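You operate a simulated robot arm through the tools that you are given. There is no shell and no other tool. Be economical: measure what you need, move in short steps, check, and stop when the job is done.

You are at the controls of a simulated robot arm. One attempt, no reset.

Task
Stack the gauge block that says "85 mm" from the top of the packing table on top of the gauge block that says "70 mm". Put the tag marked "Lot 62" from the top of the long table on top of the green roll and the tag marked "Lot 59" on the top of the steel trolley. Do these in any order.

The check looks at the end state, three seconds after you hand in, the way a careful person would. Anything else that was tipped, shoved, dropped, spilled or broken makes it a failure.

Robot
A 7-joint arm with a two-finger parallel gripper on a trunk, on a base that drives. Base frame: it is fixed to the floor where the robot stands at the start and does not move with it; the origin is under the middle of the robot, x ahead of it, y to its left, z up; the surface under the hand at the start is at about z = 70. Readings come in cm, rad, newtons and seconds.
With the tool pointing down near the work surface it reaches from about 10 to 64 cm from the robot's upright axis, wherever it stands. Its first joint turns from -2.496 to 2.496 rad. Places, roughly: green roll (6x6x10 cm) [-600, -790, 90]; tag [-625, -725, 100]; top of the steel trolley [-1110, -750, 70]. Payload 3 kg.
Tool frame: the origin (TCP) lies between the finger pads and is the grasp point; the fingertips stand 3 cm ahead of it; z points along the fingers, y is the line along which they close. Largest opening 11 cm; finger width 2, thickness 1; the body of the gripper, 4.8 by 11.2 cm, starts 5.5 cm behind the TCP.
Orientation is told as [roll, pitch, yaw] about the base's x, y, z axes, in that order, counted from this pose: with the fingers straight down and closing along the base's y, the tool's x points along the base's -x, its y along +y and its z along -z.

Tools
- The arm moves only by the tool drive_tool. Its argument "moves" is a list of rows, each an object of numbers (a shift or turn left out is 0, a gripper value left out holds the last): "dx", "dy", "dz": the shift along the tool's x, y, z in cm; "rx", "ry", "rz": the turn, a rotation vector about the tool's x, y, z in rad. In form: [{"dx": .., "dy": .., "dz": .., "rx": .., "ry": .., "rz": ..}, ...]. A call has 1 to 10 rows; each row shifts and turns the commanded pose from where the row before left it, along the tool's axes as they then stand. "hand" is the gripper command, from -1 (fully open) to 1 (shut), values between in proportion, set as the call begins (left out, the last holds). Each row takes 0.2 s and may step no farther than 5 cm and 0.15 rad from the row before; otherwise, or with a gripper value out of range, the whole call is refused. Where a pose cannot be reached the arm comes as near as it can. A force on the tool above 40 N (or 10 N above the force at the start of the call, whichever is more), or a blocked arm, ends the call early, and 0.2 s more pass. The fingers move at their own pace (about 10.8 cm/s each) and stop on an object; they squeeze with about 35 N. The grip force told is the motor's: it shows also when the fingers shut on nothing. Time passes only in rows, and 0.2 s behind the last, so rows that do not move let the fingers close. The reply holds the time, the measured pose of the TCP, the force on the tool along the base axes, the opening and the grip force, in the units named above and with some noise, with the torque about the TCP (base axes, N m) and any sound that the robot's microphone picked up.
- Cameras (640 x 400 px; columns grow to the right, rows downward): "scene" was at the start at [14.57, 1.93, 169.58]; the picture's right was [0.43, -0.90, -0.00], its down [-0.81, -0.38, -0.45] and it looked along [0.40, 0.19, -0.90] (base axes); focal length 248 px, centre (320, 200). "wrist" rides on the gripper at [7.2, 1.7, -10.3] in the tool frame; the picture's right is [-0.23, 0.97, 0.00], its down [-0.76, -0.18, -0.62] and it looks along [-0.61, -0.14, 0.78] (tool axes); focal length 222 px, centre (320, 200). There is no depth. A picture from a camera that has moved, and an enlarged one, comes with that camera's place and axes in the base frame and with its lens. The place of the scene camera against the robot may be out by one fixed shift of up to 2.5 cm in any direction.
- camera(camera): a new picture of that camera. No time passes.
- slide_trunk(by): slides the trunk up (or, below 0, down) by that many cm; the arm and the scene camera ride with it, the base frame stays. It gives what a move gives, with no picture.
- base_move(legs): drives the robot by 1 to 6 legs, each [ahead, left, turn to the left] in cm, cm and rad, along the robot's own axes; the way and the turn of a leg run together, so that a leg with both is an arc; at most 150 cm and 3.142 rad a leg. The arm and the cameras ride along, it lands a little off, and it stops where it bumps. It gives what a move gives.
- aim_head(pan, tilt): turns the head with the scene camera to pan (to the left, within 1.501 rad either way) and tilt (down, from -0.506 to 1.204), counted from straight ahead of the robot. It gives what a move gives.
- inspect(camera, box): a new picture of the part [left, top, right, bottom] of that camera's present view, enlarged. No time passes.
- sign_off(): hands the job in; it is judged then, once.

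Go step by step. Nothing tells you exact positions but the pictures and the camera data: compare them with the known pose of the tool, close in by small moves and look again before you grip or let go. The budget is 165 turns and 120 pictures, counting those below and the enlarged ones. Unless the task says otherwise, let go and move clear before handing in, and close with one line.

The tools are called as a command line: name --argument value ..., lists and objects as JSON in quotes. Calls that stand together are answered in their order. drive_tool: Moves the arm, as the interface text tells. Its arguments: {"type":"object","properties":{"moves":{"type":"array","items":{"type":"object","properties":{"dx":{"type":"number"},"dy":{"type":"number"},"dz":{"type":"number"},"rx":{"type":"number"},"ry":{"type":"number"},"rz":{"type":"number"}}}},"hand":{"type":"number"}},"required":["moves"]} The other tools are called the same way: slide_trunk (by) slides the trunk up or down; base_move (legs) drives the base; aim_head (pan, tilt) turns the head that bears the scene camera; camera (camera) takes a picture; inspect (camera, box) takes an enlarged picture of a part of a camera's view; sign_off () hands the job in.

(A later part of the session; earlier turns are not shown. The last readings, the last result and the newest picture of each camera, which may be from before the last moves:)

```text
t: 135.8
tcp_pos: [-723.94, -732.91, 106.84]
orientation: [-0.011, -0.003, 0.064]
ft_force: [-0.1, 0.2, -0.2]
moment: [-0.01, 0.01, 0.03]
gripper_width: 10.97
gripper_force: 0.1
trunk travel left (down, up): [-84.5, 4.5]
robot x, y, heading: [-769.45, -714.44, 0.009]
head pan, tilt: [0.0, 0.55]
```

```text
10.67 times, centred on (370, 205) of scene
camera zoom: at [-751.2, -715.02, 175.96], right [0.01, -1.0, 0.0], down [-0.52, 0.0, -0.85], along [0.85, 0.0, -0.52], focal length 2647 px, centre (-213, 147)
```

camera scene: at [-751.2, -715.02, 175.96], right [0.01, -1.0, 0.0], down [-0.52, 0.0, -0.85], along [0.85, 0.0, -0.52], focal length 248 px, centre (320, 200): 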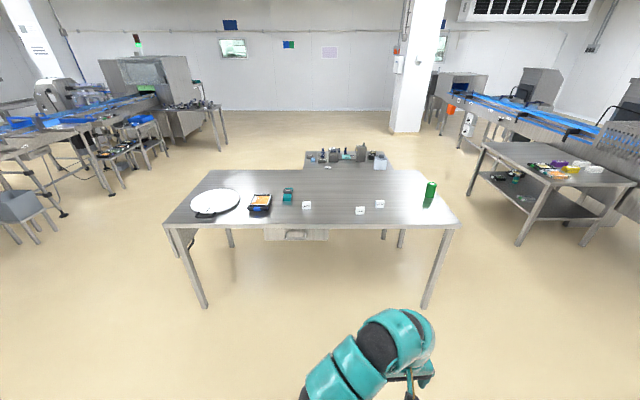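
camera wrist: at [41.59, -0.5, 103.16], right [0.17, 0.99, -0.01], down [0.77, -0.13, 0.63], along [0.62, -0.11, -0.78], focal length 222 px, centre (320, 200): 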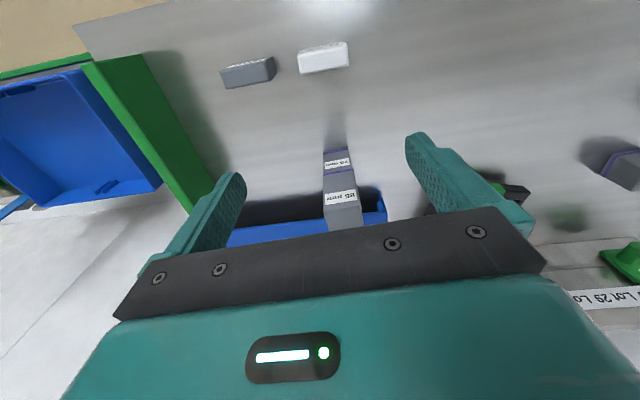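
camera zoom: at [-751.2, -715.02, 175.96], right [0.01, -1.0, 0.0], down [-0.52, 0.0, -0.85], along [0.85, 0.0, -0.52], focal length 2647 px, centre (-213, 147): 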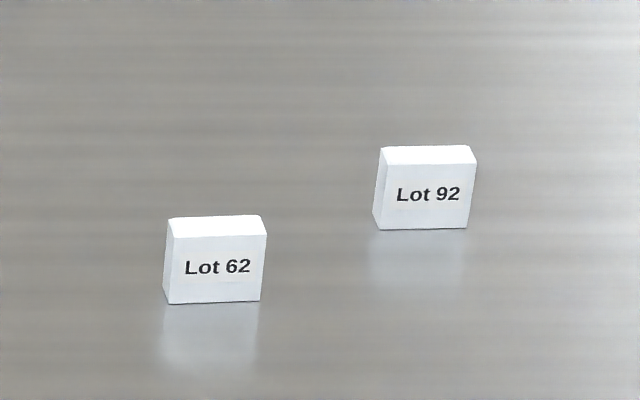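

The tags read Lot 59, Lot 62 and Lot 92, and the roll stands near the south end of the table. I'll drive closer to the west side in front of Lot 62.

base_move --legs '[[84, -20, 0]]'

aim_head --pan 0 --tilt 0.9

camera --camera "scene"

camera --camera "wrist"

```text
t: 140.4
tcp_pos: [-639.43, -751.72, 106.79]
orientation: [-0.009, -0.003, 0.069]
ft_force: [0.1, -0.3, 0.3]
moment: [0.0, 0.03, 0.01]
gripper_width: 11.0
gripper_force: 0.1
trunk travel left (down, up): [-84.5, 4.5]
robot x, y, heading: [-684.94, -733.82, 0.012]
head pan, tilt: [0.0, 0.55]
```

```text
t: 141.2
tcp_pos: [-639.41, -751.81, 106.78]
orientation: [-0.009, -0.005, 0.07]
ft_force: [-0.4, 0.3, -0.8]
moment: [-0.01, 0.02, -0.02]
gripper_width: 10.98
gripper_force: 0.0
trunk travel left (down, up): [-84.5, 4.5]
robot x, y, heading: [-684.85, -733.92, 0.011]
head pan, tilt: [0.0, 0.901]
```

```text
82 pictures are left
camera scene: at [-668.2, -734.29, 173.03], right [0.01, -1.0, 0.0], down [-0.78, -0.01, -0.62], along [0.62, 0.01, -0.78], focal length 248 px, centre (320, 200)
```

scene: 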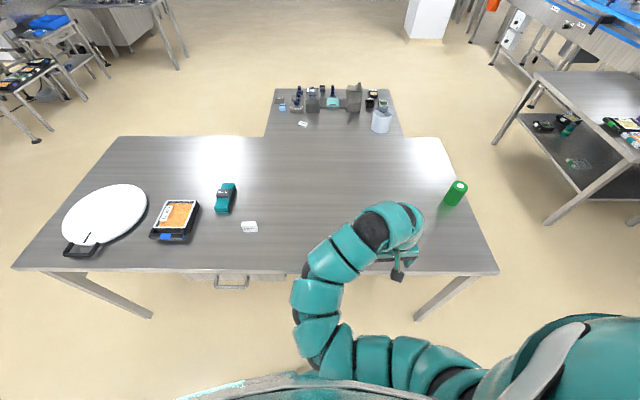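

```text
81 pictures are left
camera wrist: at [-646.85, -750.55, 117.15], right [0.16, 0.99, -0.01], down [0.77, -0.12, 0.63], along [0.62, -0.11, -0.78], focal length 222 px, centre (320, 200)
```

wrist: 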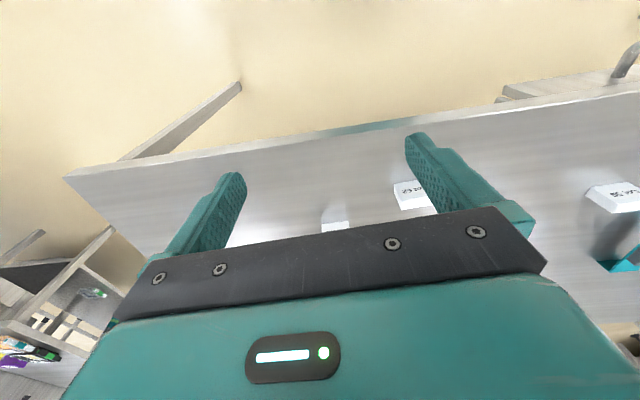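

I can see Lot 62 near (-624, -741). I'll test the arm with small moves toward it.

drive_tool --moves '[{"dx": -2, "dy": 3}, {"dx": -2, "dy": 3}, {"dx": 0, "dy": 4}]' --hand -0.1

camera --camera "wrist"

```text
t: 142.0
tcp_pos: [-638.81, -745.58, 106.56]
orientation: [-0.018, -0.013, 0.071]
ft_force: [0.1, 0.6, -0.4]
moment: [-0.02, 0.01, -0.01]
gripper_width: 6.05
gripper_force: 0.0
out of reach, approached as far as the arm can: row 1, 2
trunk travel left (down, up): [-84.5, 4.5]
robot x, y, heading: [-684.67, -733.72, 0.014]
head pan, tilt: [0.0, 0.901]
```

```text
80 pictures are left
camera wrist: at [-646.22, -744.26, 116.87], right [0.16, 0.99, -0.01], down [0.76, -0.11, 0.64], along [0.63, -0.11, -0.77], focal length 222 px, centre (320, 200)
```

wrist: 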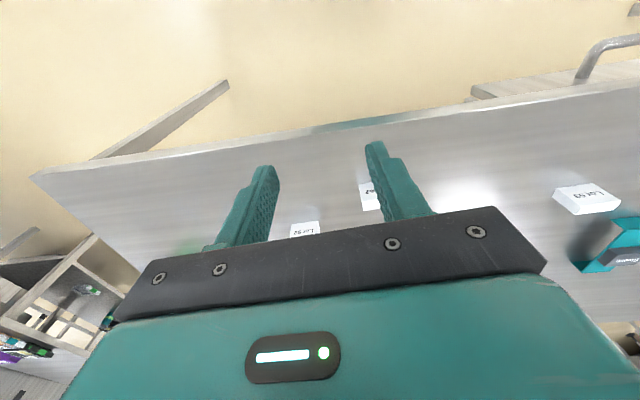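

drive_tool --moves '[{"dz": 2}, {"dz": 2, "dy": 2}, {"dy": 3}]'

camera --camera "wrist"

```text
t: 142.8
tcp_pos: [-639.0, -740.79, 102.6]
orientation: [-0.009, -0.002, 0.073]
ft_force: [-0.2, -0.2, 0.7]
moment: [-0.01, 0.04, -0.02]
gripper_width: 6.07
gripper_force: 0.1
trunk travel left (down, up): [-84.5, 4.5]
robot x, y, heading: [-684.58, -733.9, 0.012]
head pan, tilt: [0.0, 0.901]
```

```text
79 pictures are left
camera wrist: at [-646.4, -739.47, 112.91], right [0.16, 0.99, -0.01], down [0.77, -0.12, 0.63], along [0.62, -0.11, -0.78], focal length 222 px, centre (320, 200)
```

wrist: 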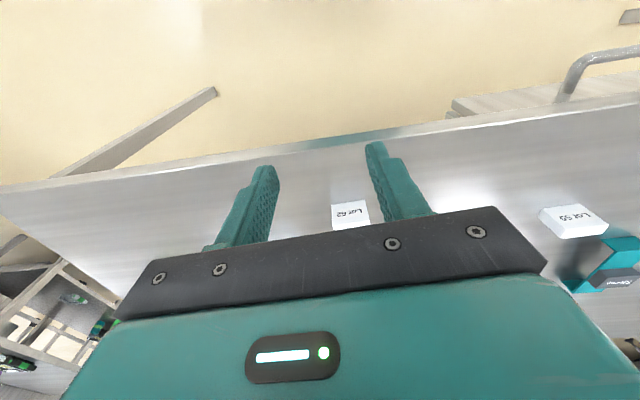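

inspect --camera "wrist" --box '[310, 180, 390, 240]'

inspect --camera "wrist" --box '[530, 190, 610, 250]'

```text
6.67 times, centred on (350, 210) of wrist
camera zoom: at [-646.4, -739.47, 112.91], right [0.16, 0.99, -0.01], down [0.77, -0.12, 0.63], along [0.62, -0.11, -0.78], focal length 1481 px, centre (120, 133)
```

zoom: 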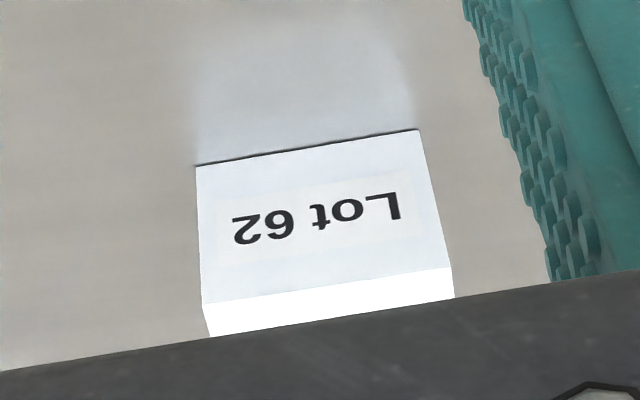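

```text
6.67 times, centred on (570, 220) of wrist
camera zoom: at [-646.4, -739.47, 112.91], right [0.16, 0.99, -0.01], down [0.77, -0.12, 0.63], along [0.62, -0.11, -0.78], focal length 1481 px, centre (-1347, 67)
```

zoom: 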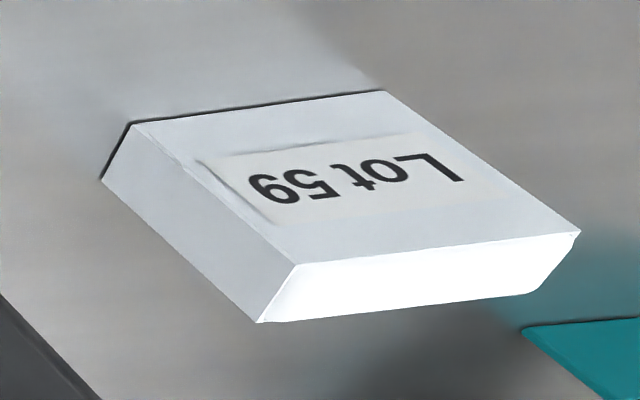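

Triangulating puts the table top at z≈85 and Lot 62 near (-622, -739), about 5.5 wide and 4.6 high. I'll drive 16 cm closer.

base_move --legs '[[16, 0, 0]]'

drive_tool --moves '[{"dx": 4}, {}]' --hand -0.75

camera --camera "wrist"

```text
t: 144.2
tcp_pos: [-622.85, -740.76, 102.48]
orientation: [-0.01, -0.003, 0.069]
ft_force: [0.7, 0.3, 0.1]
moment: [0.0, 0.06, -0.02]
gripper_width: 6.04
gripper_force: 0.2
trunk travel left (down, up): [-84.5, 4.5]
robot x, y, heading: [-668.8, -733.8, 0.013]
head pan, tilt: [0.0, 0.901]
```

```text
t: 144.8
tcp_pos: [-625.83, -740.9, 102.62]
orientation: [-0.01, -0.001, 0.07]
ft_force: [-0.5, 0.0, -0.6]
moment: [0.01, -0.01, 0.02]
gripper_width: 9.64
gripper_force: 0.1
out of reach, approached as far as the arm can: row 1
trunk travel left (down, up): [-84.5, 4.5]
robot x, y, heading: [-668.6, -733.54, 0.01]
head pan, tilt: [0.0, 0.901]
```

```text
76 pictures are left
camera wrist: at [-633.26, -739.65, 112.94], right [0.16, 0.99, -0.01], down [0.77, -0.12, 0.63], along [0.62, -0.11, -0.78], focal length 222 px, centre (320, 200)
```

wrist: 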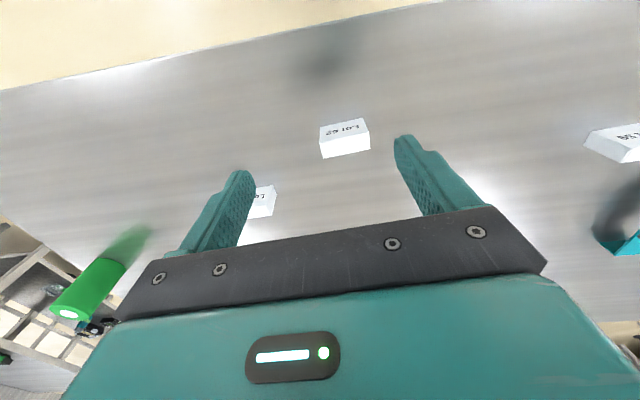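

inspect --camera "wrist" --box '[300, 100, 396, 172]'

inspect --camera "wrist" --box '[40, 160, 300, 340]'

```text
5.56 times, centred on (348, 136) of wrist
camera zoom: at [-633.26, -739.65, 112.94], right [0.16, 0.99, -0.01], down [0.77, -0.12, 0.63], along [0.62, -0.11, -0.78], focal length 1234 px, centre (164, 556)
```

zoom: 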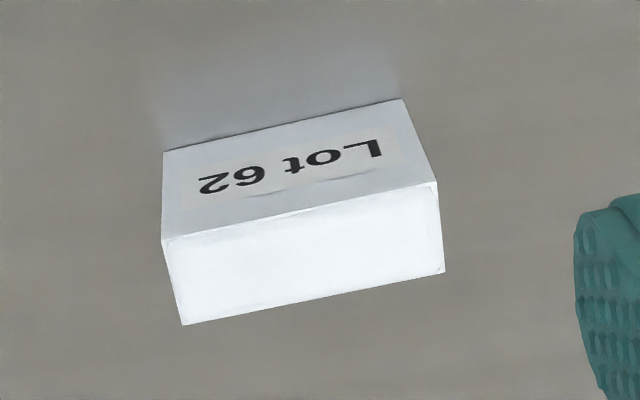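

```text
2.22 times, centred on (170, 250) of wrist
camera zoom: at [-633.26, -739.65, 112.94], right [0.16, 0.99, -0.01], down [0.77, -0.12, 0.63], along [0.62, -0.11, -0.78], focal length 494 px, centre (653, 89)
```

zoom: 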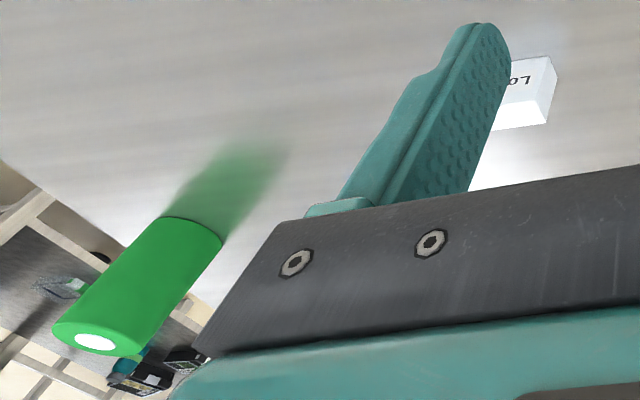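

Lot 62 is centred at (-621.95, -738.85), yaw 0.07, top at 89.6. I'll line up above and descend most of the way.

drive_tool --moves '[{"dx": -2, "dy": 0.9}, {"dx": -2, "dy": 0.88}, {"dz": 4}, {"dz": 3}, {}]' --hand -0.62

camera --camera "wrist"

```text
t: 146.0
tcp_pos: [-621.88, -738.93, 95.62]
orientation: [-0.008, -0.005, 0.069]
ft_force: [0.4, 0.3, -0.1]
moment: [-0.02, -0.02, -0.05]
gripper_width: 8.92
gripper_force: 0.0
trunk travel left (down, up): [-84.5, 4.5]
robot x, y, heading: [-669.13, -733.54, 0.008]
head pan, tilt: [0.0, 0.901]
```

```text
73 pictures are left
camera wrist: at [-629.38, -737.62, 105.93], right [0.16, 0.99, -0.01], down [0.77, -0.12, 0.63], along [0.62, -0.11, -0.78], focal length 222 px, centre (320, 200)
```

wrist: 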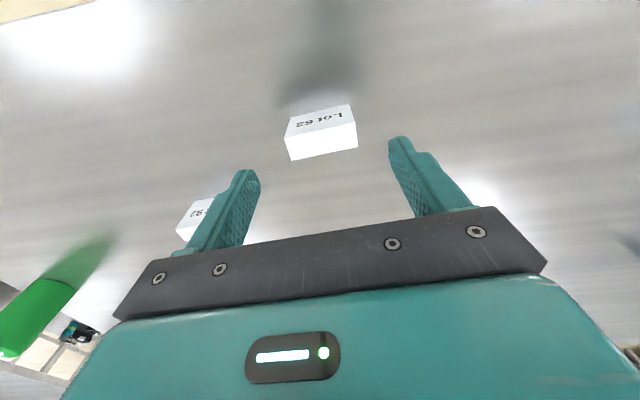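

drive_tool --moves '[{"dz": 2.5}, {"dz": 2.5}, {"dz": 1.5}, {}]'

camera --camera "wrist"

```text
t: 147.0
tcp_pos: [-622.06, -739.06, 89.15]
orientation: [-0.012, -0.005, 0.067]
ft_force: [-0.1, 0.3, 0.2]
moment: [-0.02, 0.04, 0.0]
gripper_width: 8.91
gripper_force: 0.1
trunk travel left (down, up): [-84.5, 4.5]
robot x, y, heading: [-668.89, -733.67, 0.009]
head pan, tilt: [0.0, 0.901]
```

```text
72 pictures are left
camera wrist: at [-629.43, -737.73, 99.4], right [0.16, 0.99, -0.01], down [0.77, -0.12, 0.63], along [0.62, -0.11, -0.78], focal length 222 px, centre (320, 200)
```

wrist: 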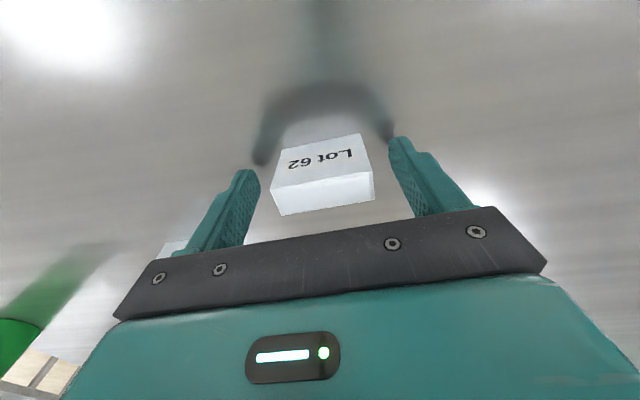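

drive_tool --moves '[{}, {}, {}, {"dz": -1.5}, {}]' --hand 1

camera --camera "wrist"

```text
t: 148.2
tcp_pos: [-622.04, -739.0, 90.42]
orientation: [-0.01, -0.003, 0.068]
ft_force: [-0.3, -0.3, -0.4]
moment: [-0.01, -0.01, -0.02]
gripper_width: 5.33
gripper_force: 34.4
trunk travel left (down, up): [-84.5, 4.5]
robot x, y, heading: [-668.73, -733.38, 0.009]
head pan, tilt: [0.0, 0.901]
```

```text
71 pictures are left
camera wrist: at [-629.42, -737.68, 100.87], right [0.16, 0.99, -0.01], down [0.77, -0.12, 0.63], along [0.62, -0.11, -0.78], focal length 222 px, centre (320, 200)
```

wrist: 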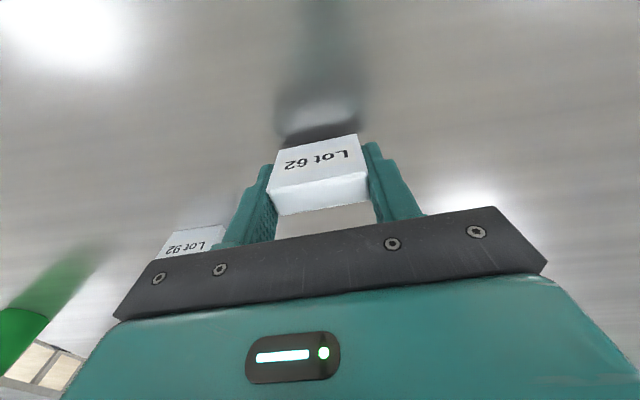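

Lot 62 is held. I'll lift it, back out, and drive round to the table's south end to reach the roll comfortably.

drive_tool --moves '[{"dz": -4}, {"dz": -4}, {"dz": -4}]'

base_move --legs '[[-40, 0, 0], [0, -75, 0], [0, -52, 0]]'

camera --camera "scene"

```text
t: 149.0
tcp_pos: [-622.08, -738.79, 102.55]
orientation: [-0.01, -0.003, 0.068]
ft_force: [-0.5, 0.1, -0.9]
moment: [0.0, 0.01, -0.02]
gripper_width: 5.33
gripper_force: 34.5
trunk travel left (down, up): [-84.5, 4.5]
robot x, y, heading: [-669.11, -733.45, 0.009]
head pan, tilt: [0.0, 0.901]
```

```text
t: 157.8
tcp_pos: [-661.64, -865.81, 102.58]
orientation: [-0.009, -0.004, 0.065]
ft_force: [-1.2, -1.4, -1.2]
moment: [0.01, 0.0, -0.02]
gripper_width: 5.36
gripper_force: 35.0
trunk travel left (down, up): [-84.5, 4.5]
robot x, y, heading: [-708.15, -860.37, 0.011]
head pan, tilt: [0.0, 0.901]
```

```text
70 pictures are left
camera scene: at [-691.73, -861.16, 173.03], right [0.01, -1.0, 0.0], down [-0.78, -0.01, -0.62], along [0.62, 0.01, -0.78], focal length 248 px, centre (320, 200)
```

scene: 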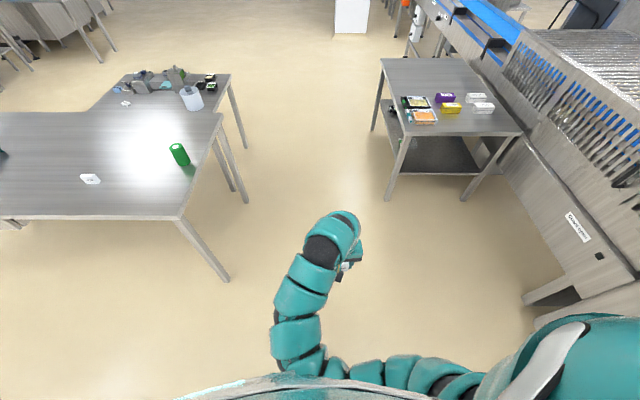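

base_move --legs '[[105, 9, 0], [0, 0, 1.56]]'

camera --camera "wrist"

camera --camera "scene"

```text
t: 167.0
tcp_pos: [-597.77, -803.7, 102.48]
orientation: [-0.009, -0.003, 1.618]
ft_force: [0.1, -0.1, -1.5]
moment: [-0.01, -0.01, 0.03]
gripper_width: 5.32
gripper_force: 35.7
trunk travel left (down, up): [-84.5, 4.5]
robot x, y, heading: [-604.26, -850.51, 1.562]
head pan, tilt: [0.0, 0.901]
```

```text
69 pictures are left
camera wrist: at [-599.25, -811.0, 112.88], right [-0.98, 0.18, -0.01], down [0.14, 0.77, 0.63], along [0.12, 0.62, -0.78], focal length 222 px, centre (320, 200)
```

wrist: 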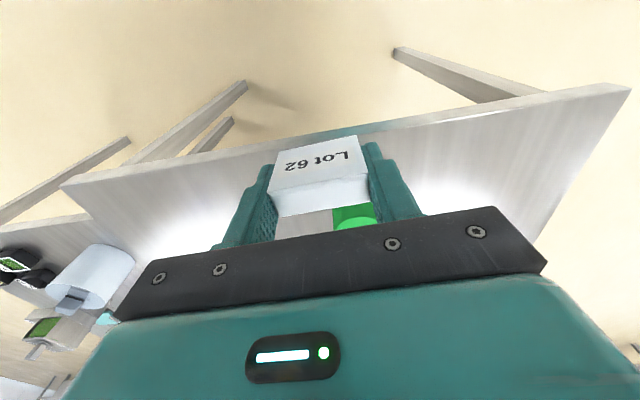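

```text
68 pictures are left
camera scene: at [-602.96, -835.34, 173.03], right [1.0, -0.01, 0.0], down [-0.01, -0.78, -0.62], along [0.01, 0.62, -0.78], focal length 248 px, centre (320, 200)
```

scene: 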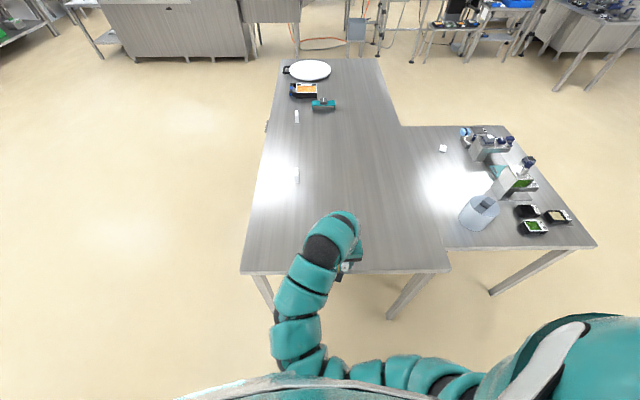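

The roll is visible through the gripper gap. I'll move forward carefully, a bit higher, and look again.

drive_tool --moves '[{"dz": -1.5}, {"dx": -3, "dy": 1.2}, {"dx": -3, "dy": 1.2}, {}]'

camera --camera "wrist"

```text
t: 168.0
tcp_pos: [-599.45, -797.77, 103.69]
orientation: [-0.011, -0.01, 1.618]
ft_force: [0.5, -0.5, 0.4]
moment: [-0.01, 0.02, 0.01]
gripper_width: 5.33
gripper_force: 34.9
out of reach, approached as far as the arm can: row 3
trunk travel left (down, up): [-84.5, 4.5]
robot x, y, heading: [-603.93, -850.13, 1.563]
head pan, tilt: [0.0, 0.901]
```

```text
67 pictures are left
camera wrist: at [-600.97, -805.11, 113.93], right [-0.98, 0.18, -0.01], down [0.13, 0.76, 0.63], along [0.12, 0.62, -0.77], focal length 222 px, centre (320, 200)
```

wrist: 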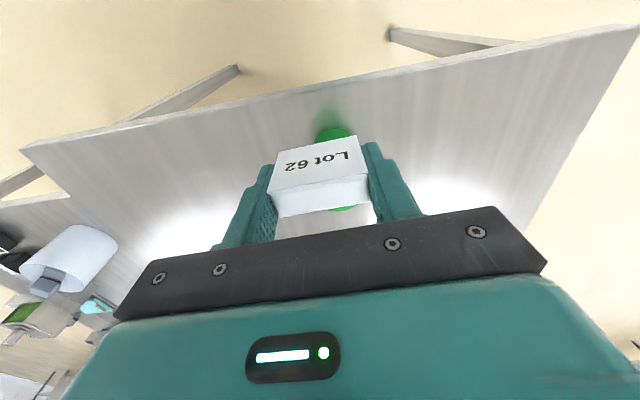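

inspect --camera "wrist" --box '[270, 110, 400, 230]'

```text
3.33 times, centred on (335, 170) of wrist
camera zoom: at [-600.97, -805.11, 113.93], right [-0.98, 0.18, -0.01], down [0.13, 0.76, 0.63], along [0.12, 0.62, -0.77], focal length 740 px, centre (270, 300)
```

zoom: 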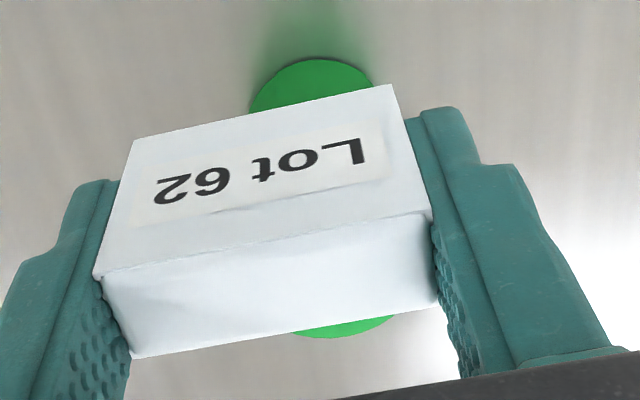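

The roll's centre is about (-600.3, -790.8). I'll raise the trunk, drive 7 cm ahead, and fine-tune.

slide_trunk --by 4

base_move --legs '[[7, 0, 0]]'

drive_tool --moves '[{"dz": 2, "dy": 0.85}, {}, {}]'

camera --camera "wrist"

```text
t: 168.8
tcp_pos: [-599.51, -797.67, 107.62]
orientation: [-0.013, -0.011, 1.62]
ft_force: [0.3, -0.5, -0.2]
moment: [-0.02, 0.04, 0.01]
gripper_width: 5.33
gripper_force: 34.9
trunk travel left (down, up): [-88.5, 0.5]
robot x, y, heading: [-604.2, -850.33, 1.564]
head pan, tilt: [0.0, 0.901]
```

```text
t: 169.8
tcp_pos: [-599.29, -790.48, 107.55]
orientation: [-0.01, -0.009, 1.619]
ft_force: [-0.7, -0.2, 0.4]
moment: [-0.04, -0.02, -0.02]
gripper_width: 5.32
gripper_force: 34.5
trunk travel left (down, up): [-88.5, 0.5]
robot x, y, heading: [-603.49, -843.54, 1.56]
head pan, tilt: [0.0, 0.901]
```

```text
t: 170.6
tcp_pos: [-600.23, -790.68, 105.6]
orientation: [-0.011, -0.01, 1.618]
ft_force: [0.4, -0.2, -0.1]
moment: [-0.03, 0.01, 0.01]
gripper_width: 5.34
gripper_force: 34.9
trunk travel left (down, up): [-88.5, 0.5]
robot x, y, heading: [-603.64, -843.07, 1.561]
head pan, tilt: [0.0, 0.901]
```

```text
65 pictures are left
camera wrist: at [-601.7, -798.09, 115.92], right [-0.98, 0.18, -0.01], down [0.13, 0.76, 0.63], along [0.12, 0.62, -0.77], focal length 222 px, centre (320, 200)
```

wrist: 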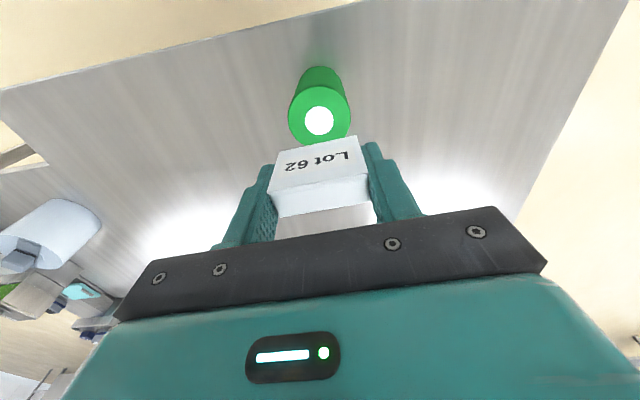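

inspect --camera "wrist" --box '[260, 50, 390, 150]'

```text
4.00 times, centred on (325, 100) of wrist
camera zoom: at [-601.7, -798.09, 115.92], right [-0.98, 0.18, -0.01], down [0.13, 0.76, 0.63], along [0.12, 0.62, -0.77], focal length 888 px, centre (300, 600)
```

zoom: 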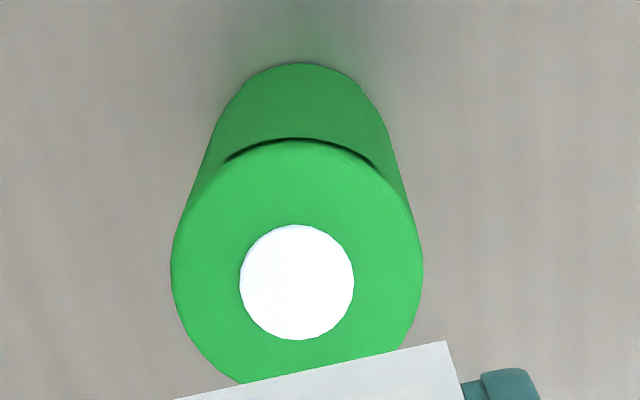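

Well aligned with the roll. Lowering.

drive_tool --moves '[{"dz": 2}, {"dz": 2}, {"dz": 1}, {"dz": 0.7}, {}]'

inspect --camera "wrist" --box '[240, 80, 400, 220]'

```text
t: 171.8
tcp_pos: [-600.13, -790.68, 99.87]
orientation: [-0.011, -0.011, 1.619]
ft_force: [-0.1, 0.4, -0.5]
moment: [-0.02, -0.01, -0.01]
gripper_width: 5.32
gripper_force: 34.9
trunk travel left (down, up): [-88.5, 0.5]
robot x, y, heading: [-604.15, -843.0, 1.558]
head pan, tilt: [0.0, 0.901]
```

```text
2.86 times, centred on (320, 150) of wrist
camera zoom: at [-601.62, -798.01, 110.18], right [-0.98, 0.18, -0.01], down [0.13, 0.76, 0.63], along [0.12, 0.62, -0.77], focal length 635 px, centre (320, 343)
```

zoom: 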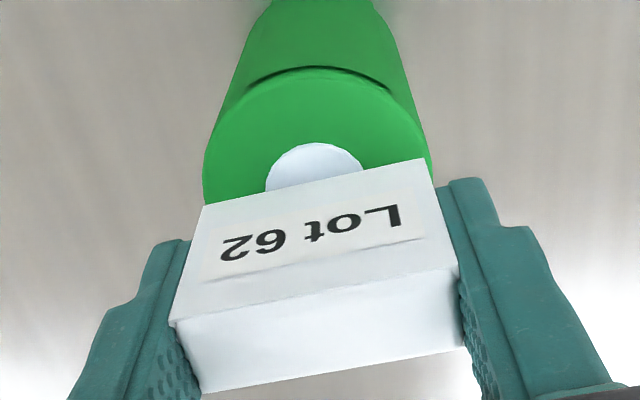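

drive_tool --moves '[{"dx": 0.3, "dz": 0.4}, {"dz": 0.2}, {}]'

drive_tool --moves '[{"dz": 0.15}, {}]'

drive_tool --moves '[{"dz": 0.12}, {}]'

```text
t: 172.6
tcp_pos: [-600.22, -790.9, 99.43]
orientation: [-0.012, -0.011, 1.618]
ft_force: [0.8, -0.9, -0.7]
moment: [0.0, -0.04, 0.02]
gripper_width: 5.33
gripper_force: 35.4
trunk travel left (down, up): [-88.5, 0.5]
robot x, y, heading: [-604.12, -842.94, 1.561]
head pan, tilt: [0.0, 0.901]
```

```text
t: 173.2
tcp_pos: [-600.06, -790.85, 99.23]
orientation: [-0.01, -0.011, 1.618]
ft_force: [-0.5, -0.2, -0.8]
moment: [-0.01, 0.02, -0.03]
gripper_width: 5.33
gripper_force: 35.0
trunk travel left (down, up): [-88.5, 0.5]
robot x, y, heading: [-604.08, -843.27, 1.567]
head pan, tilt: [0.0, 0.901]
```

```text
t: 173.8
tcp_pos: [-600.0, -790.86, 99.24]
orientation: [-0.012, -0.011, 1.619]
ft_force: [-0.2, 0.1, 3.9]
moment: [-0.02, 0.14, 0.0]
gripper_width: 5.33
gripper_force: 34.5
trunk travel left (down, up): [-88.5, 0.5]
robot x, y, heading: [-603.86, -843.43, 1.559]
head pan, tilt: [0.0, 0.901]
```

Contact made; releasing and rising.

drive_tool --moves '[{}, {}, {"dz": -1}, {"dz": -1}, {"dz": -2}]' --hand -0.7

camera --camera "wrist"

```text
t: 175.0
tcp_pos: [-600.23, -791.02, 103.18]
orientation: [-0.012, -0.007, 1.616]
ft_force: [-0.2, -0.5, -0.8]
moment: [0.0, 0.07, 0.02]
gripper_width: 9.37
gripper_force: 0.1
trunk travel left (down, up): [-88.5, 0.5]
robot x, y, heading: [-604.29, -842.93, 1.56]
head pan, tilt: [0.0, 0.901]
```

```text
62 pictures are left
camera wrist: at [-601.68, -798.37, 113.38], right [-0.98, 0.18, -0.01], down [0.13, 0.76, 0.63], along [0.12, 0.62, -0.77], focal length 222 px, centre (320, 200)
```

wrist: 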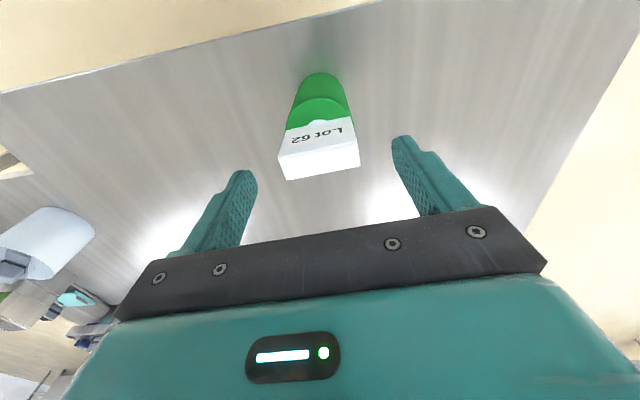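

Lot 62 stands on the roll. I'll rise and back off, then return to the west side for Lot 59.

drive_tool --moves '[{"dz": -1.5}, {"dz": -1.5}]'

base_move --legs '[[-12, 0, 0]]'

camera --camera "scene"

```text
t: 175.6
tcp_pos: [-600.17, -790.82, 106.06]
orientation: [-0.011, -0.012, 1.618]
ft_force: [0.0, -0.2, -0.1]
moment: [0.01, 0.01, 0.0]
gripper_width: 9.35
gripper_force: 0.2
trunk travel left (down, up): [-88.5, 0.5]
robot x, y, heading: [-603.84, -843.19, 1.557]
head pan, tilt: [0.0, 0.901]
```

```text
t: 176.9
tcp_pos: [-600.32, -803.13, 106.1]
orientation: [-0.012, -0.01, 1.62]
ft_force: [0.7, -0.4, 0.4]
moment: [0.01, -0.01, 0.01]
gripper_width: 9.36
gripper_force: 0.0
trunk travel left (down, up): [-88.5, 0.5]
robot x, y, heading: [-604.1, -855.0, 1.564]
head pan, tilt: [0.0, 0.901]
```

```text
61 pictures are left
camera scene: at [-603.01, -840.55, 177.04], right [1.0, -0.01, 0.0], down [-0.01, -0.78, -0.62], along [0.01, 0.62, -0.78], focal length 248 px, centre (320, 200)
```

scene: 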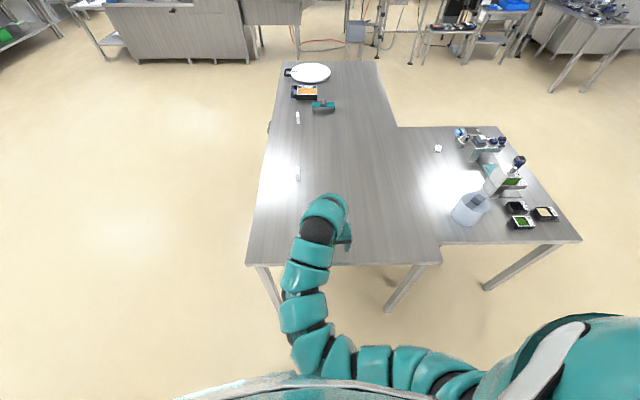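

base_move --legs '[[0, 0, -1.56], [-106, 0, 0], [0, 75, 0], [0, 70, 0], [38, 0, 0]]'

camera --camera "wrist"

```text
t: 195.2
tcp_pos: [-619.51, -713.75, 106.05]
orientation: [-0.013, -0.01, 0.051]
ft_force: [0.3, -0.1, -0.5]
moment: [0.04, 0.01, 0.0]
gripper_width: 9.34
gripper_force: 0.1
trunk travel left (down, up): [-88.5, 0.5]
robot x, y, heading: [-671.81, -710.54, -0.003]
head pan, tilt: [0.0, 0.901]
```

```text
60 pictures are left
camera wrist: at [-626.99, -712.28, 116.34], right [0.18, 0.98, -0.01], down [0.76, -0.13, 0.63], along [0.62, -0.12, -0.77], focal length 222 px, centre (320, 200)
```

wrist: 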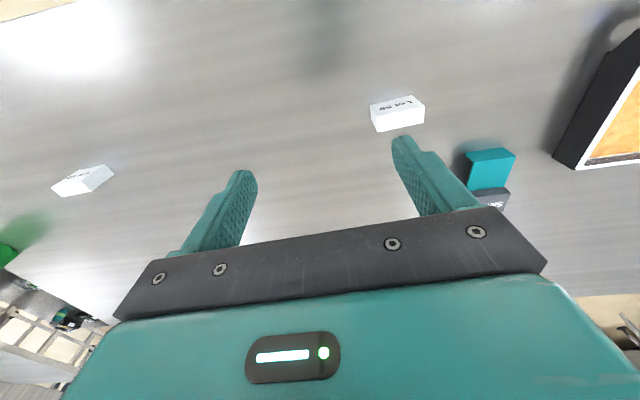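

inspect --camera "wrist" --box '[350, 80, 446, 144]'

```text
6.25 times, centred on (398, 112) of wrist
camera zoom: at [-626.99, -712.28, 116.34], right [0.18, 0.98, -0.01], down [0.76, -0.13, 0.63], along [0.62, -0.12, -0.77], focal length 1388 px, centre (-168, 750)
```

zoom: 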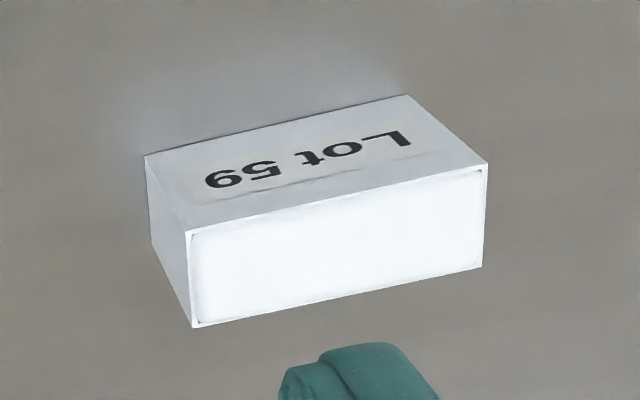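

Lot 59 is confirmed, centred at (-616.0, -704.8), yaw 0.05. Lining up and going down partway.

drive_tool --moves '[{"dz": 2, "dy": 2.76}, {"dx": -2, "dy": 3}, {"dx": -1.95, "dy": 3}, {"dz": 4}, {"dz": 3}, {}]' --hand -0.62

camera --camera "wrist"

```text
t: 196.6
tcp_pos: [-615.89, -704.85, 96.96]
orientation: [-0.01, -0.009, 0.051]
ft_force: [1.3, -0.3, -1.1]
moment: [-0.01, 0.05, 0.0]
gripper_width: 8.91
gripper_force: 0.1
trunk travel left (down, up): [-88.5, 0.5]
robot x, y, heading: [-671.84, -709.86, -0.012]
head pan, tilt: [0.0, 0.901]
```

```text
58 pictures are left
camera wrist: at [-623.43, -703.38, 107.27], right [0.18, 0.98, -0.01], down [0.76, -0.13, 0.63], along [0.62, -0.12, -0.77], focal length 222 px, centre (320, 200)
```

wrist: 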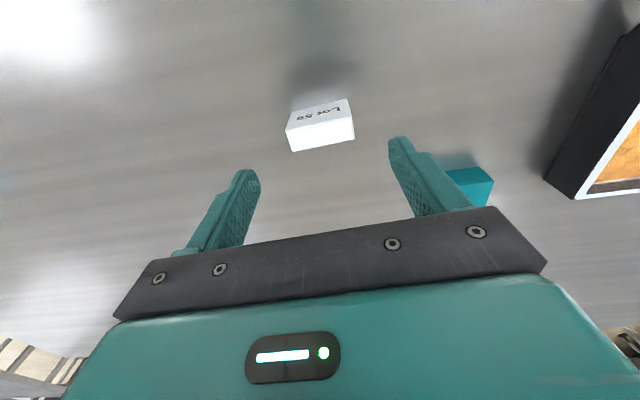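

drive_tool --moves '[{"dz": 3}, {"dz": 3}, {"dz": 1.9}, {}]'

camera --camera "wrist"

```text
t: 197.6
tcp_pos: [-615.84, -704.93, 89.06]
orientation: [-0.012, -0.012, 0.05]
ft_force: [-0.2, -0.3, 0.3]
moment: [0.01, -0.01, -0.02]
gripper_width: 8.9
gripper_force: 0.1
trunk travel left (down, up): [-88.5, 0.5]
robot x, y, heading: [-671.75, -710.07, -0.008]
head pan, tilt: [0.0, 0.901]
```

```text
57 pictures are left
camera wrist: at [-623.35, -703.49, 99.35], right [0.18, 0.98, -0.01], down [0.76, -0.13, 0.63], along [0.62, -0.12, -0.77], focal length 222 px, centre (320, 200)
```

wrist: 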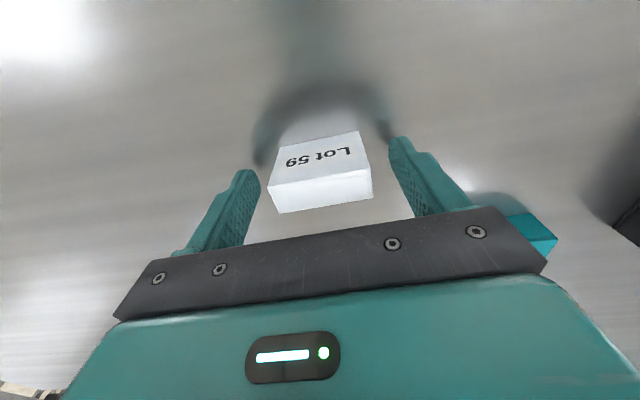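

drive_tool --moves '[{}, {}, {}, {"dz": -1.5}, {"dz": -4}, {"dz": -4}, {"dz": -3}]' --hand 1

camera --camera "wrist"

```text
t: 199.2
tcp_pos: [-615.96, -704.84, 101.79]
orientation: [-0.013, -0.012, 0.052]
ft_force: [0.2, 0.5, 0.5]
moment: [0.0, 0.01, -0.01]
gripper_width: 5.31
gripper_force: 34.6
trunk travel left (down, up): [-88.5, 0.5]
robot x, y, heading: [-671.71, -710.19, -0.005]
head pan, tilt: [0.0, 0.901]
```

```text
56 pictures are left
camera wrist: at [-623.56, -703.39, 112.0], right [0.18, 0.98, -0.01], down [0.76, -0.13, 0.63], along [0.62, -0.12, -0.77], focal length 222 px, centre (320, 200)
```

wrist: 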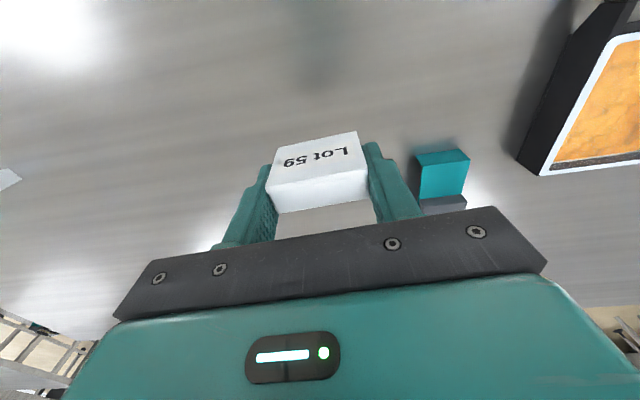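

Lot 59 is held. I'll back off, confirm the roll, and turn west toward the trolley.

base_move --legs '[[-75, 0, 0]]'

aim_head --pan -0.3 --tilt 0.6

inspect --camera "scene" --box '[160, 100, 480, 300]'

base_move --legs '[[0, 0, 3.1], [130, 0, 0]]'

aim_head --pan 0 --tilt 0.5

camera --camera "scene"

```text
t: 203.3
tcp_pos: [-691.23, -704.24, 101.8]
orientation: [-0.014, -0.01, 0.056]
ft_force: [-0.2, 0.3, 0.0]
moment: [0.0, 0.01, 0.02]
gripper_width: 5.36
gripper_force: 35.0
trunk travel left (down, up): [-88.5, 0.5]
robot x, y, heading: [-746.64, -709.63, -0.002]
head pan, tilt: [0.0, 0.901]
```

```text
t: 204.1
tcp_pos: [-691.26, -704.29, 101.66]
orientation: [-0.012, -0.011, 0.055]
ft_force: [0.4, -0.3, -0.3]
moment: [0.0, -0.02, 0.0]
gripper_width: 5.31
gripper_force: 34.8
trunk travel left (down, up): [-88.5, 0.5]
robot x, y, heading: [-746.91, -709.71, -0.0]
head pan, tilt: [-0.3, 0.6]
```

```text
2.00 times, centred on (320, 200) of scene
camera zoom: at [-729.62, -713.12, 179.5], right [-0.3, -0.95, 0.0], down [-0.54, 0.17, -0.82], along [0.79, -0.25, -0.57], focal length 496 px, centre (320, 200)
```

zoom: 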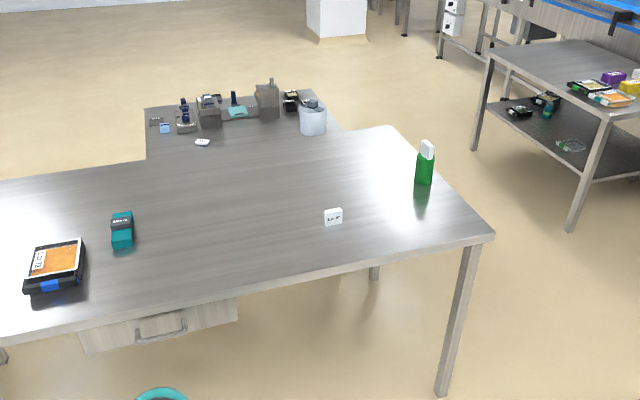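

```text
t: 217.9
tcp_pos: [-931.57, -711.83, 101.72]
orientation: [-0.012, -0.011, -3.102]
ft_force: [0.1, -0.4, -0.6]
moment: [0.04, 0.0, 0.03]
gripper_width: 5.33
gripper_force: 35.3
trunk travel left (down, up): [-88.5, 0.5]
robot x, y, heading: [-875.42, -707.51, 3.127]
head pan, tilt: [-0.3, 0.6]
```

```text
t: 218.7
tcp_pos: [-931.57, -711.88, 101.57]
orientation: [-0.013, -0.012, -3.101]
ft_force: [-0.3, -0.7, 0.2]
moment: [0.0, 0.01, 0.0]
gripper_width: 5.34
gripper_force: 35.2
trunk travel left (down, up): [-88.5, 0.5]
robot x, y, heading: [-876.0, -707.18, 3.124]
head pan, tilt: [0.0, 0.499]
```

```text
54 pictures are left
camera scene: at [-891.95, -707.65, 180.41], right [0.02, 1.0, 0.0], down [0.48, -0.01, -0.88], along [-0.88, 0.02, -0.48], focal length 248 px, centre (320, 200)
```

scene: 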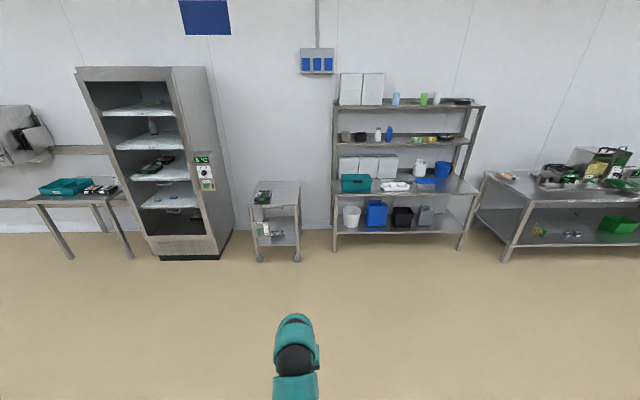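

inspect --camera "scene" --box '[230, 165, 330, 275]'

```text
3.64 times, centred on (280, 220) of scene
camera zoom: at [-891.95, -707.65, 180.41], right [0.02, 1.0, 0.0], down [0.48, -0.01, -0.88], along [-0.88, 0.02, -0.48], focal length 902 px, centre (466, 127)
```

zoom: 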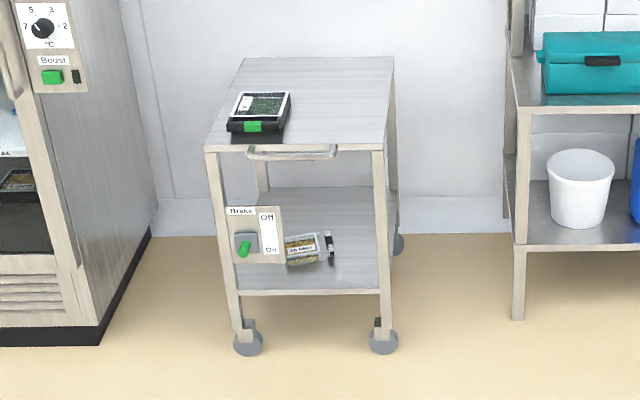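

The trolley has a tray at the left and free space on the right. I'll approach, lower the trunk, and look with the wrist camera.

base_move --legs '[[130, 25, 0.015]]'

slide_trunk --by -12

aim_head --pan 0 --tilt 0.85

camera --camera "wrist"

camera --camera "scene"

```text
t: 225.3
tcp_pos: [-1062.35, -736.37, 101.67]
orientation: [-0.013, -0.009, -3.085]
ft_force: [-0.1, 0.1, -0.4]
moment: [-0.04, -0.01, 0.0]
gripper_width: 5.34
gripper_force: 35.5
trunk travel left (down, up): [-88.5, 0.5]
robot x, y, heading: [-1006.88, -730.7, 3.141]
head pan, tilt: [0.0, 0.499]
```

```text
t: 226.8
tcp_pos: [-1062.32, -736.24, 89.64]
orientation: [-0.012, -0.011, -3.085]
ft_force: [-0.2, 0.2, -1.0]
moment: [-0.02, -0.01, 0.01]
gripper_width: 5.33
gripper_force: 34.7
trunk travel left (down, up): [-76.5, 12.5]
robot x, y, heading: [-1006.51, -730.71, 3.141]
head pan, tilt: [0.0, 0.499]
```

```text
t: 227.7
tcp_pos: [-1062.4, -736.41, 89.76]
orientation: [-0.011, -0.012, -3.087]
ft_force: [-0.6, 0.3, -0.4]
moment: [0.02, -0.02, 0.0]
gripper_width: 5.33
gripper_force: 34.6
trunk travel left (down, up): [-76.5, 12.5]
robot x, y, heading: [-1006.63, -730.78, 3.144]
head pan, tilt: [0.0, 0.85]
```

```text
52 pictures are left
camera wrist: at [-1054.9, -737.66, 99.93], right [-0.17, -0.98, -0.01], down [-0.76, 0.13, 0.63], along [-0.62, 0.12, -0.77], focal length 222 px, centre (320, 200)
```

wrist: 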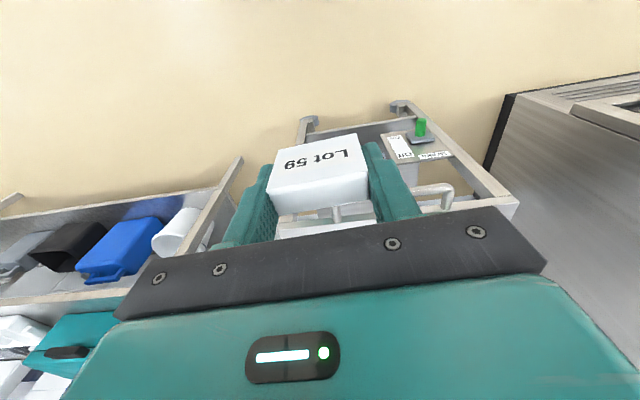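

```text
51 pictures are left
camera scene: at [-1021.51, -731.48, 165.42], right [0.0, 1.0, 0.0], down [0.75, 0.0, -0.66], along [-0.66, 0.0, -0.75], focal length 248 px, centre (320, 200)
```

scene: 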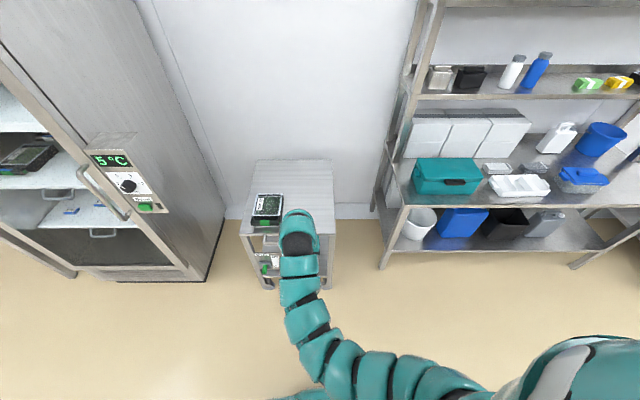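

The spot at y≈-736 right of the tray is free. I'll drive ahead 35 cm so the tag is over the trolley.

base_move --legs '[[36, 0, 0]]'

camera --camera "wrist"

camera --camera "scene"

```text
t: 230.0
tcp_pos: [-1098.47, -735.97, 89.68]
orientation: [-0.011, -0.009, -3.088]
ft_force: [0.4, -1.0, -1.1]
moment: [-0.01, 0.0, -0.02]
gripper_width: 5.32
gripper_force: 35.0
trunk travel left (down, up): [-76.5, 12.5]
robot x, y, heading: [-1042.91, -730.87, 3.138]
head pan, tilt: [0.0, 0.85]
```

```text
50 pictures are left
camera wrist: at [-1091.03, -737.39, 99.9], right [-0.18, -0.98, -0.01], down [-0.76, 0.13, 0.63], along [-0.62, 0.12, -0.77], focal length 222 px, centre (320, 200)
```

wrist: 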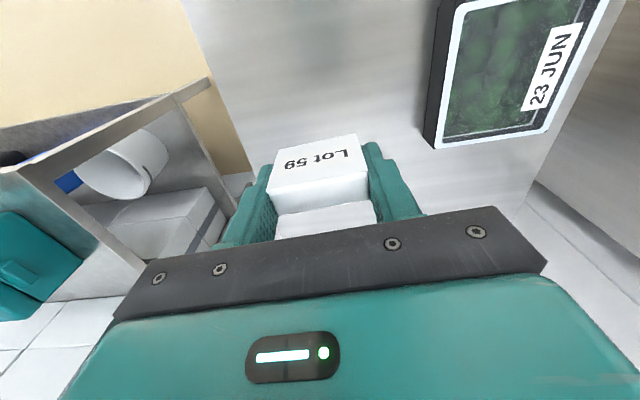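

```text
49 pictures are left
camera scene: at [-1057.67, -731.3, 165.4], right [0.01, 1.0, 0.0], down [0.75, 0.0, -0.66], along [-0.66, 0.0, -0.75], focal length 248 px, centre (320, 200)
```

scene: 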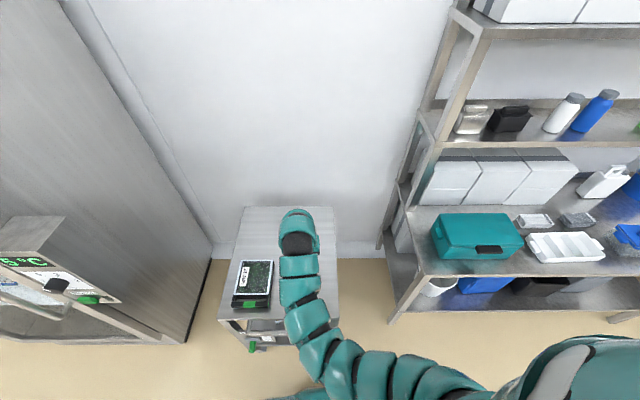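

Tag is over free trolley space with about 10 cm on both sides. Lowering the trunk, then the arm.

slide_trunk --by -9

camera --camera "wrist"

```text
t: 231.2
tcp_pos: [-1098.35, -735.96, 80.65]
orientation: [-0.012, -0.01, -3.089]
ft_force: [0.0, -0.2, 0.0]
moment: [0.02, 0.02, -0.01]
gripper_width: 5.3
gripper_force: 34.6
trunk travel left (down, up): [-67.5, 21.5]
robot x, y, heading: [-1042.9, -730.48, 3.138]
head pan, tilt: [0.0, 0.85]
```

```text
48 pictures are left
camera wrist: at [-1090.97, -737.4, 90.94], right [-0.18, -0.98, -0.01], down [-0.76, 0.13, 0.63], along [-0.62, 0.12, -0.77], focal length 222 px, centre (320, 200)
```

wrist: 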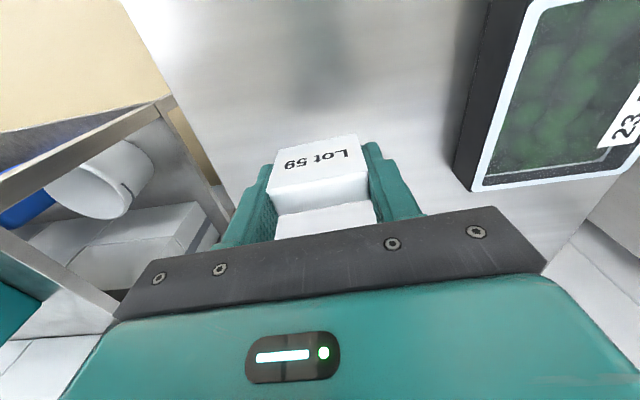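

drive_tool --moves '[{"dz": 2}, {"dz": 2}, {"dz": 1}, {"dz": 0.6}, {}]'

drive_tool --moves '[{"dz": 0.3}, {"dz": 0.2}, {}]'

drive_tool --moves '[{"dz": 0.2}, {"dz": 0.15}, {}]'

```text
t: 232.4
tcp_pos: [-1098.54, -735.93, 75.0]
orientation: [-0.013, -0.011, -3.087]
ft_force: [0.5, 0.9, -0.5]
moment: [-0.03, 0.0, -0.02]
gripper_width: 5.33
gripper_force: 35.6
trunk travel left (down, up): [-67.5, 21.5]
robot x, y, heading: [-1042.68, -730.78, 3.137]
head pan, tilt: [0.0, 0.85]
```

```text
t: 233.2
tcp_pos: [-1098.42, -735.96, 74.48]
orientation: [-0.011, -0.01, -3.089]
ft_force: [-0.2, -0.1, -0.2]
moment: [-0.05, 0.01, -0.01]
gripper_width: 5.32
gripper_force: 35.4
trunk travel left (down, up): [-67.5, 21.5]
robot x, y, heading: [-1042.44, -730.83, 3.137]
head pan, tilt: [0.0, 0.85]
```

```text
t: 234.1
tcp_pos: [-1098.44, -735.95, 74.18]
orientation: [-0.011, -0.011, -3.087]
ft_force: [-0.6, 0.0, -0.7]
moment: [-0.05, -0.02, 0.02]
gripper_width: 5.33
gripper_force: 34.8
trunk travel left (down, up): [-67.5, 21.5]
robot x, y, heading: [-1042.62, -730.84, 3.142]
head pan, tilt: [0.0, 0.85]
```

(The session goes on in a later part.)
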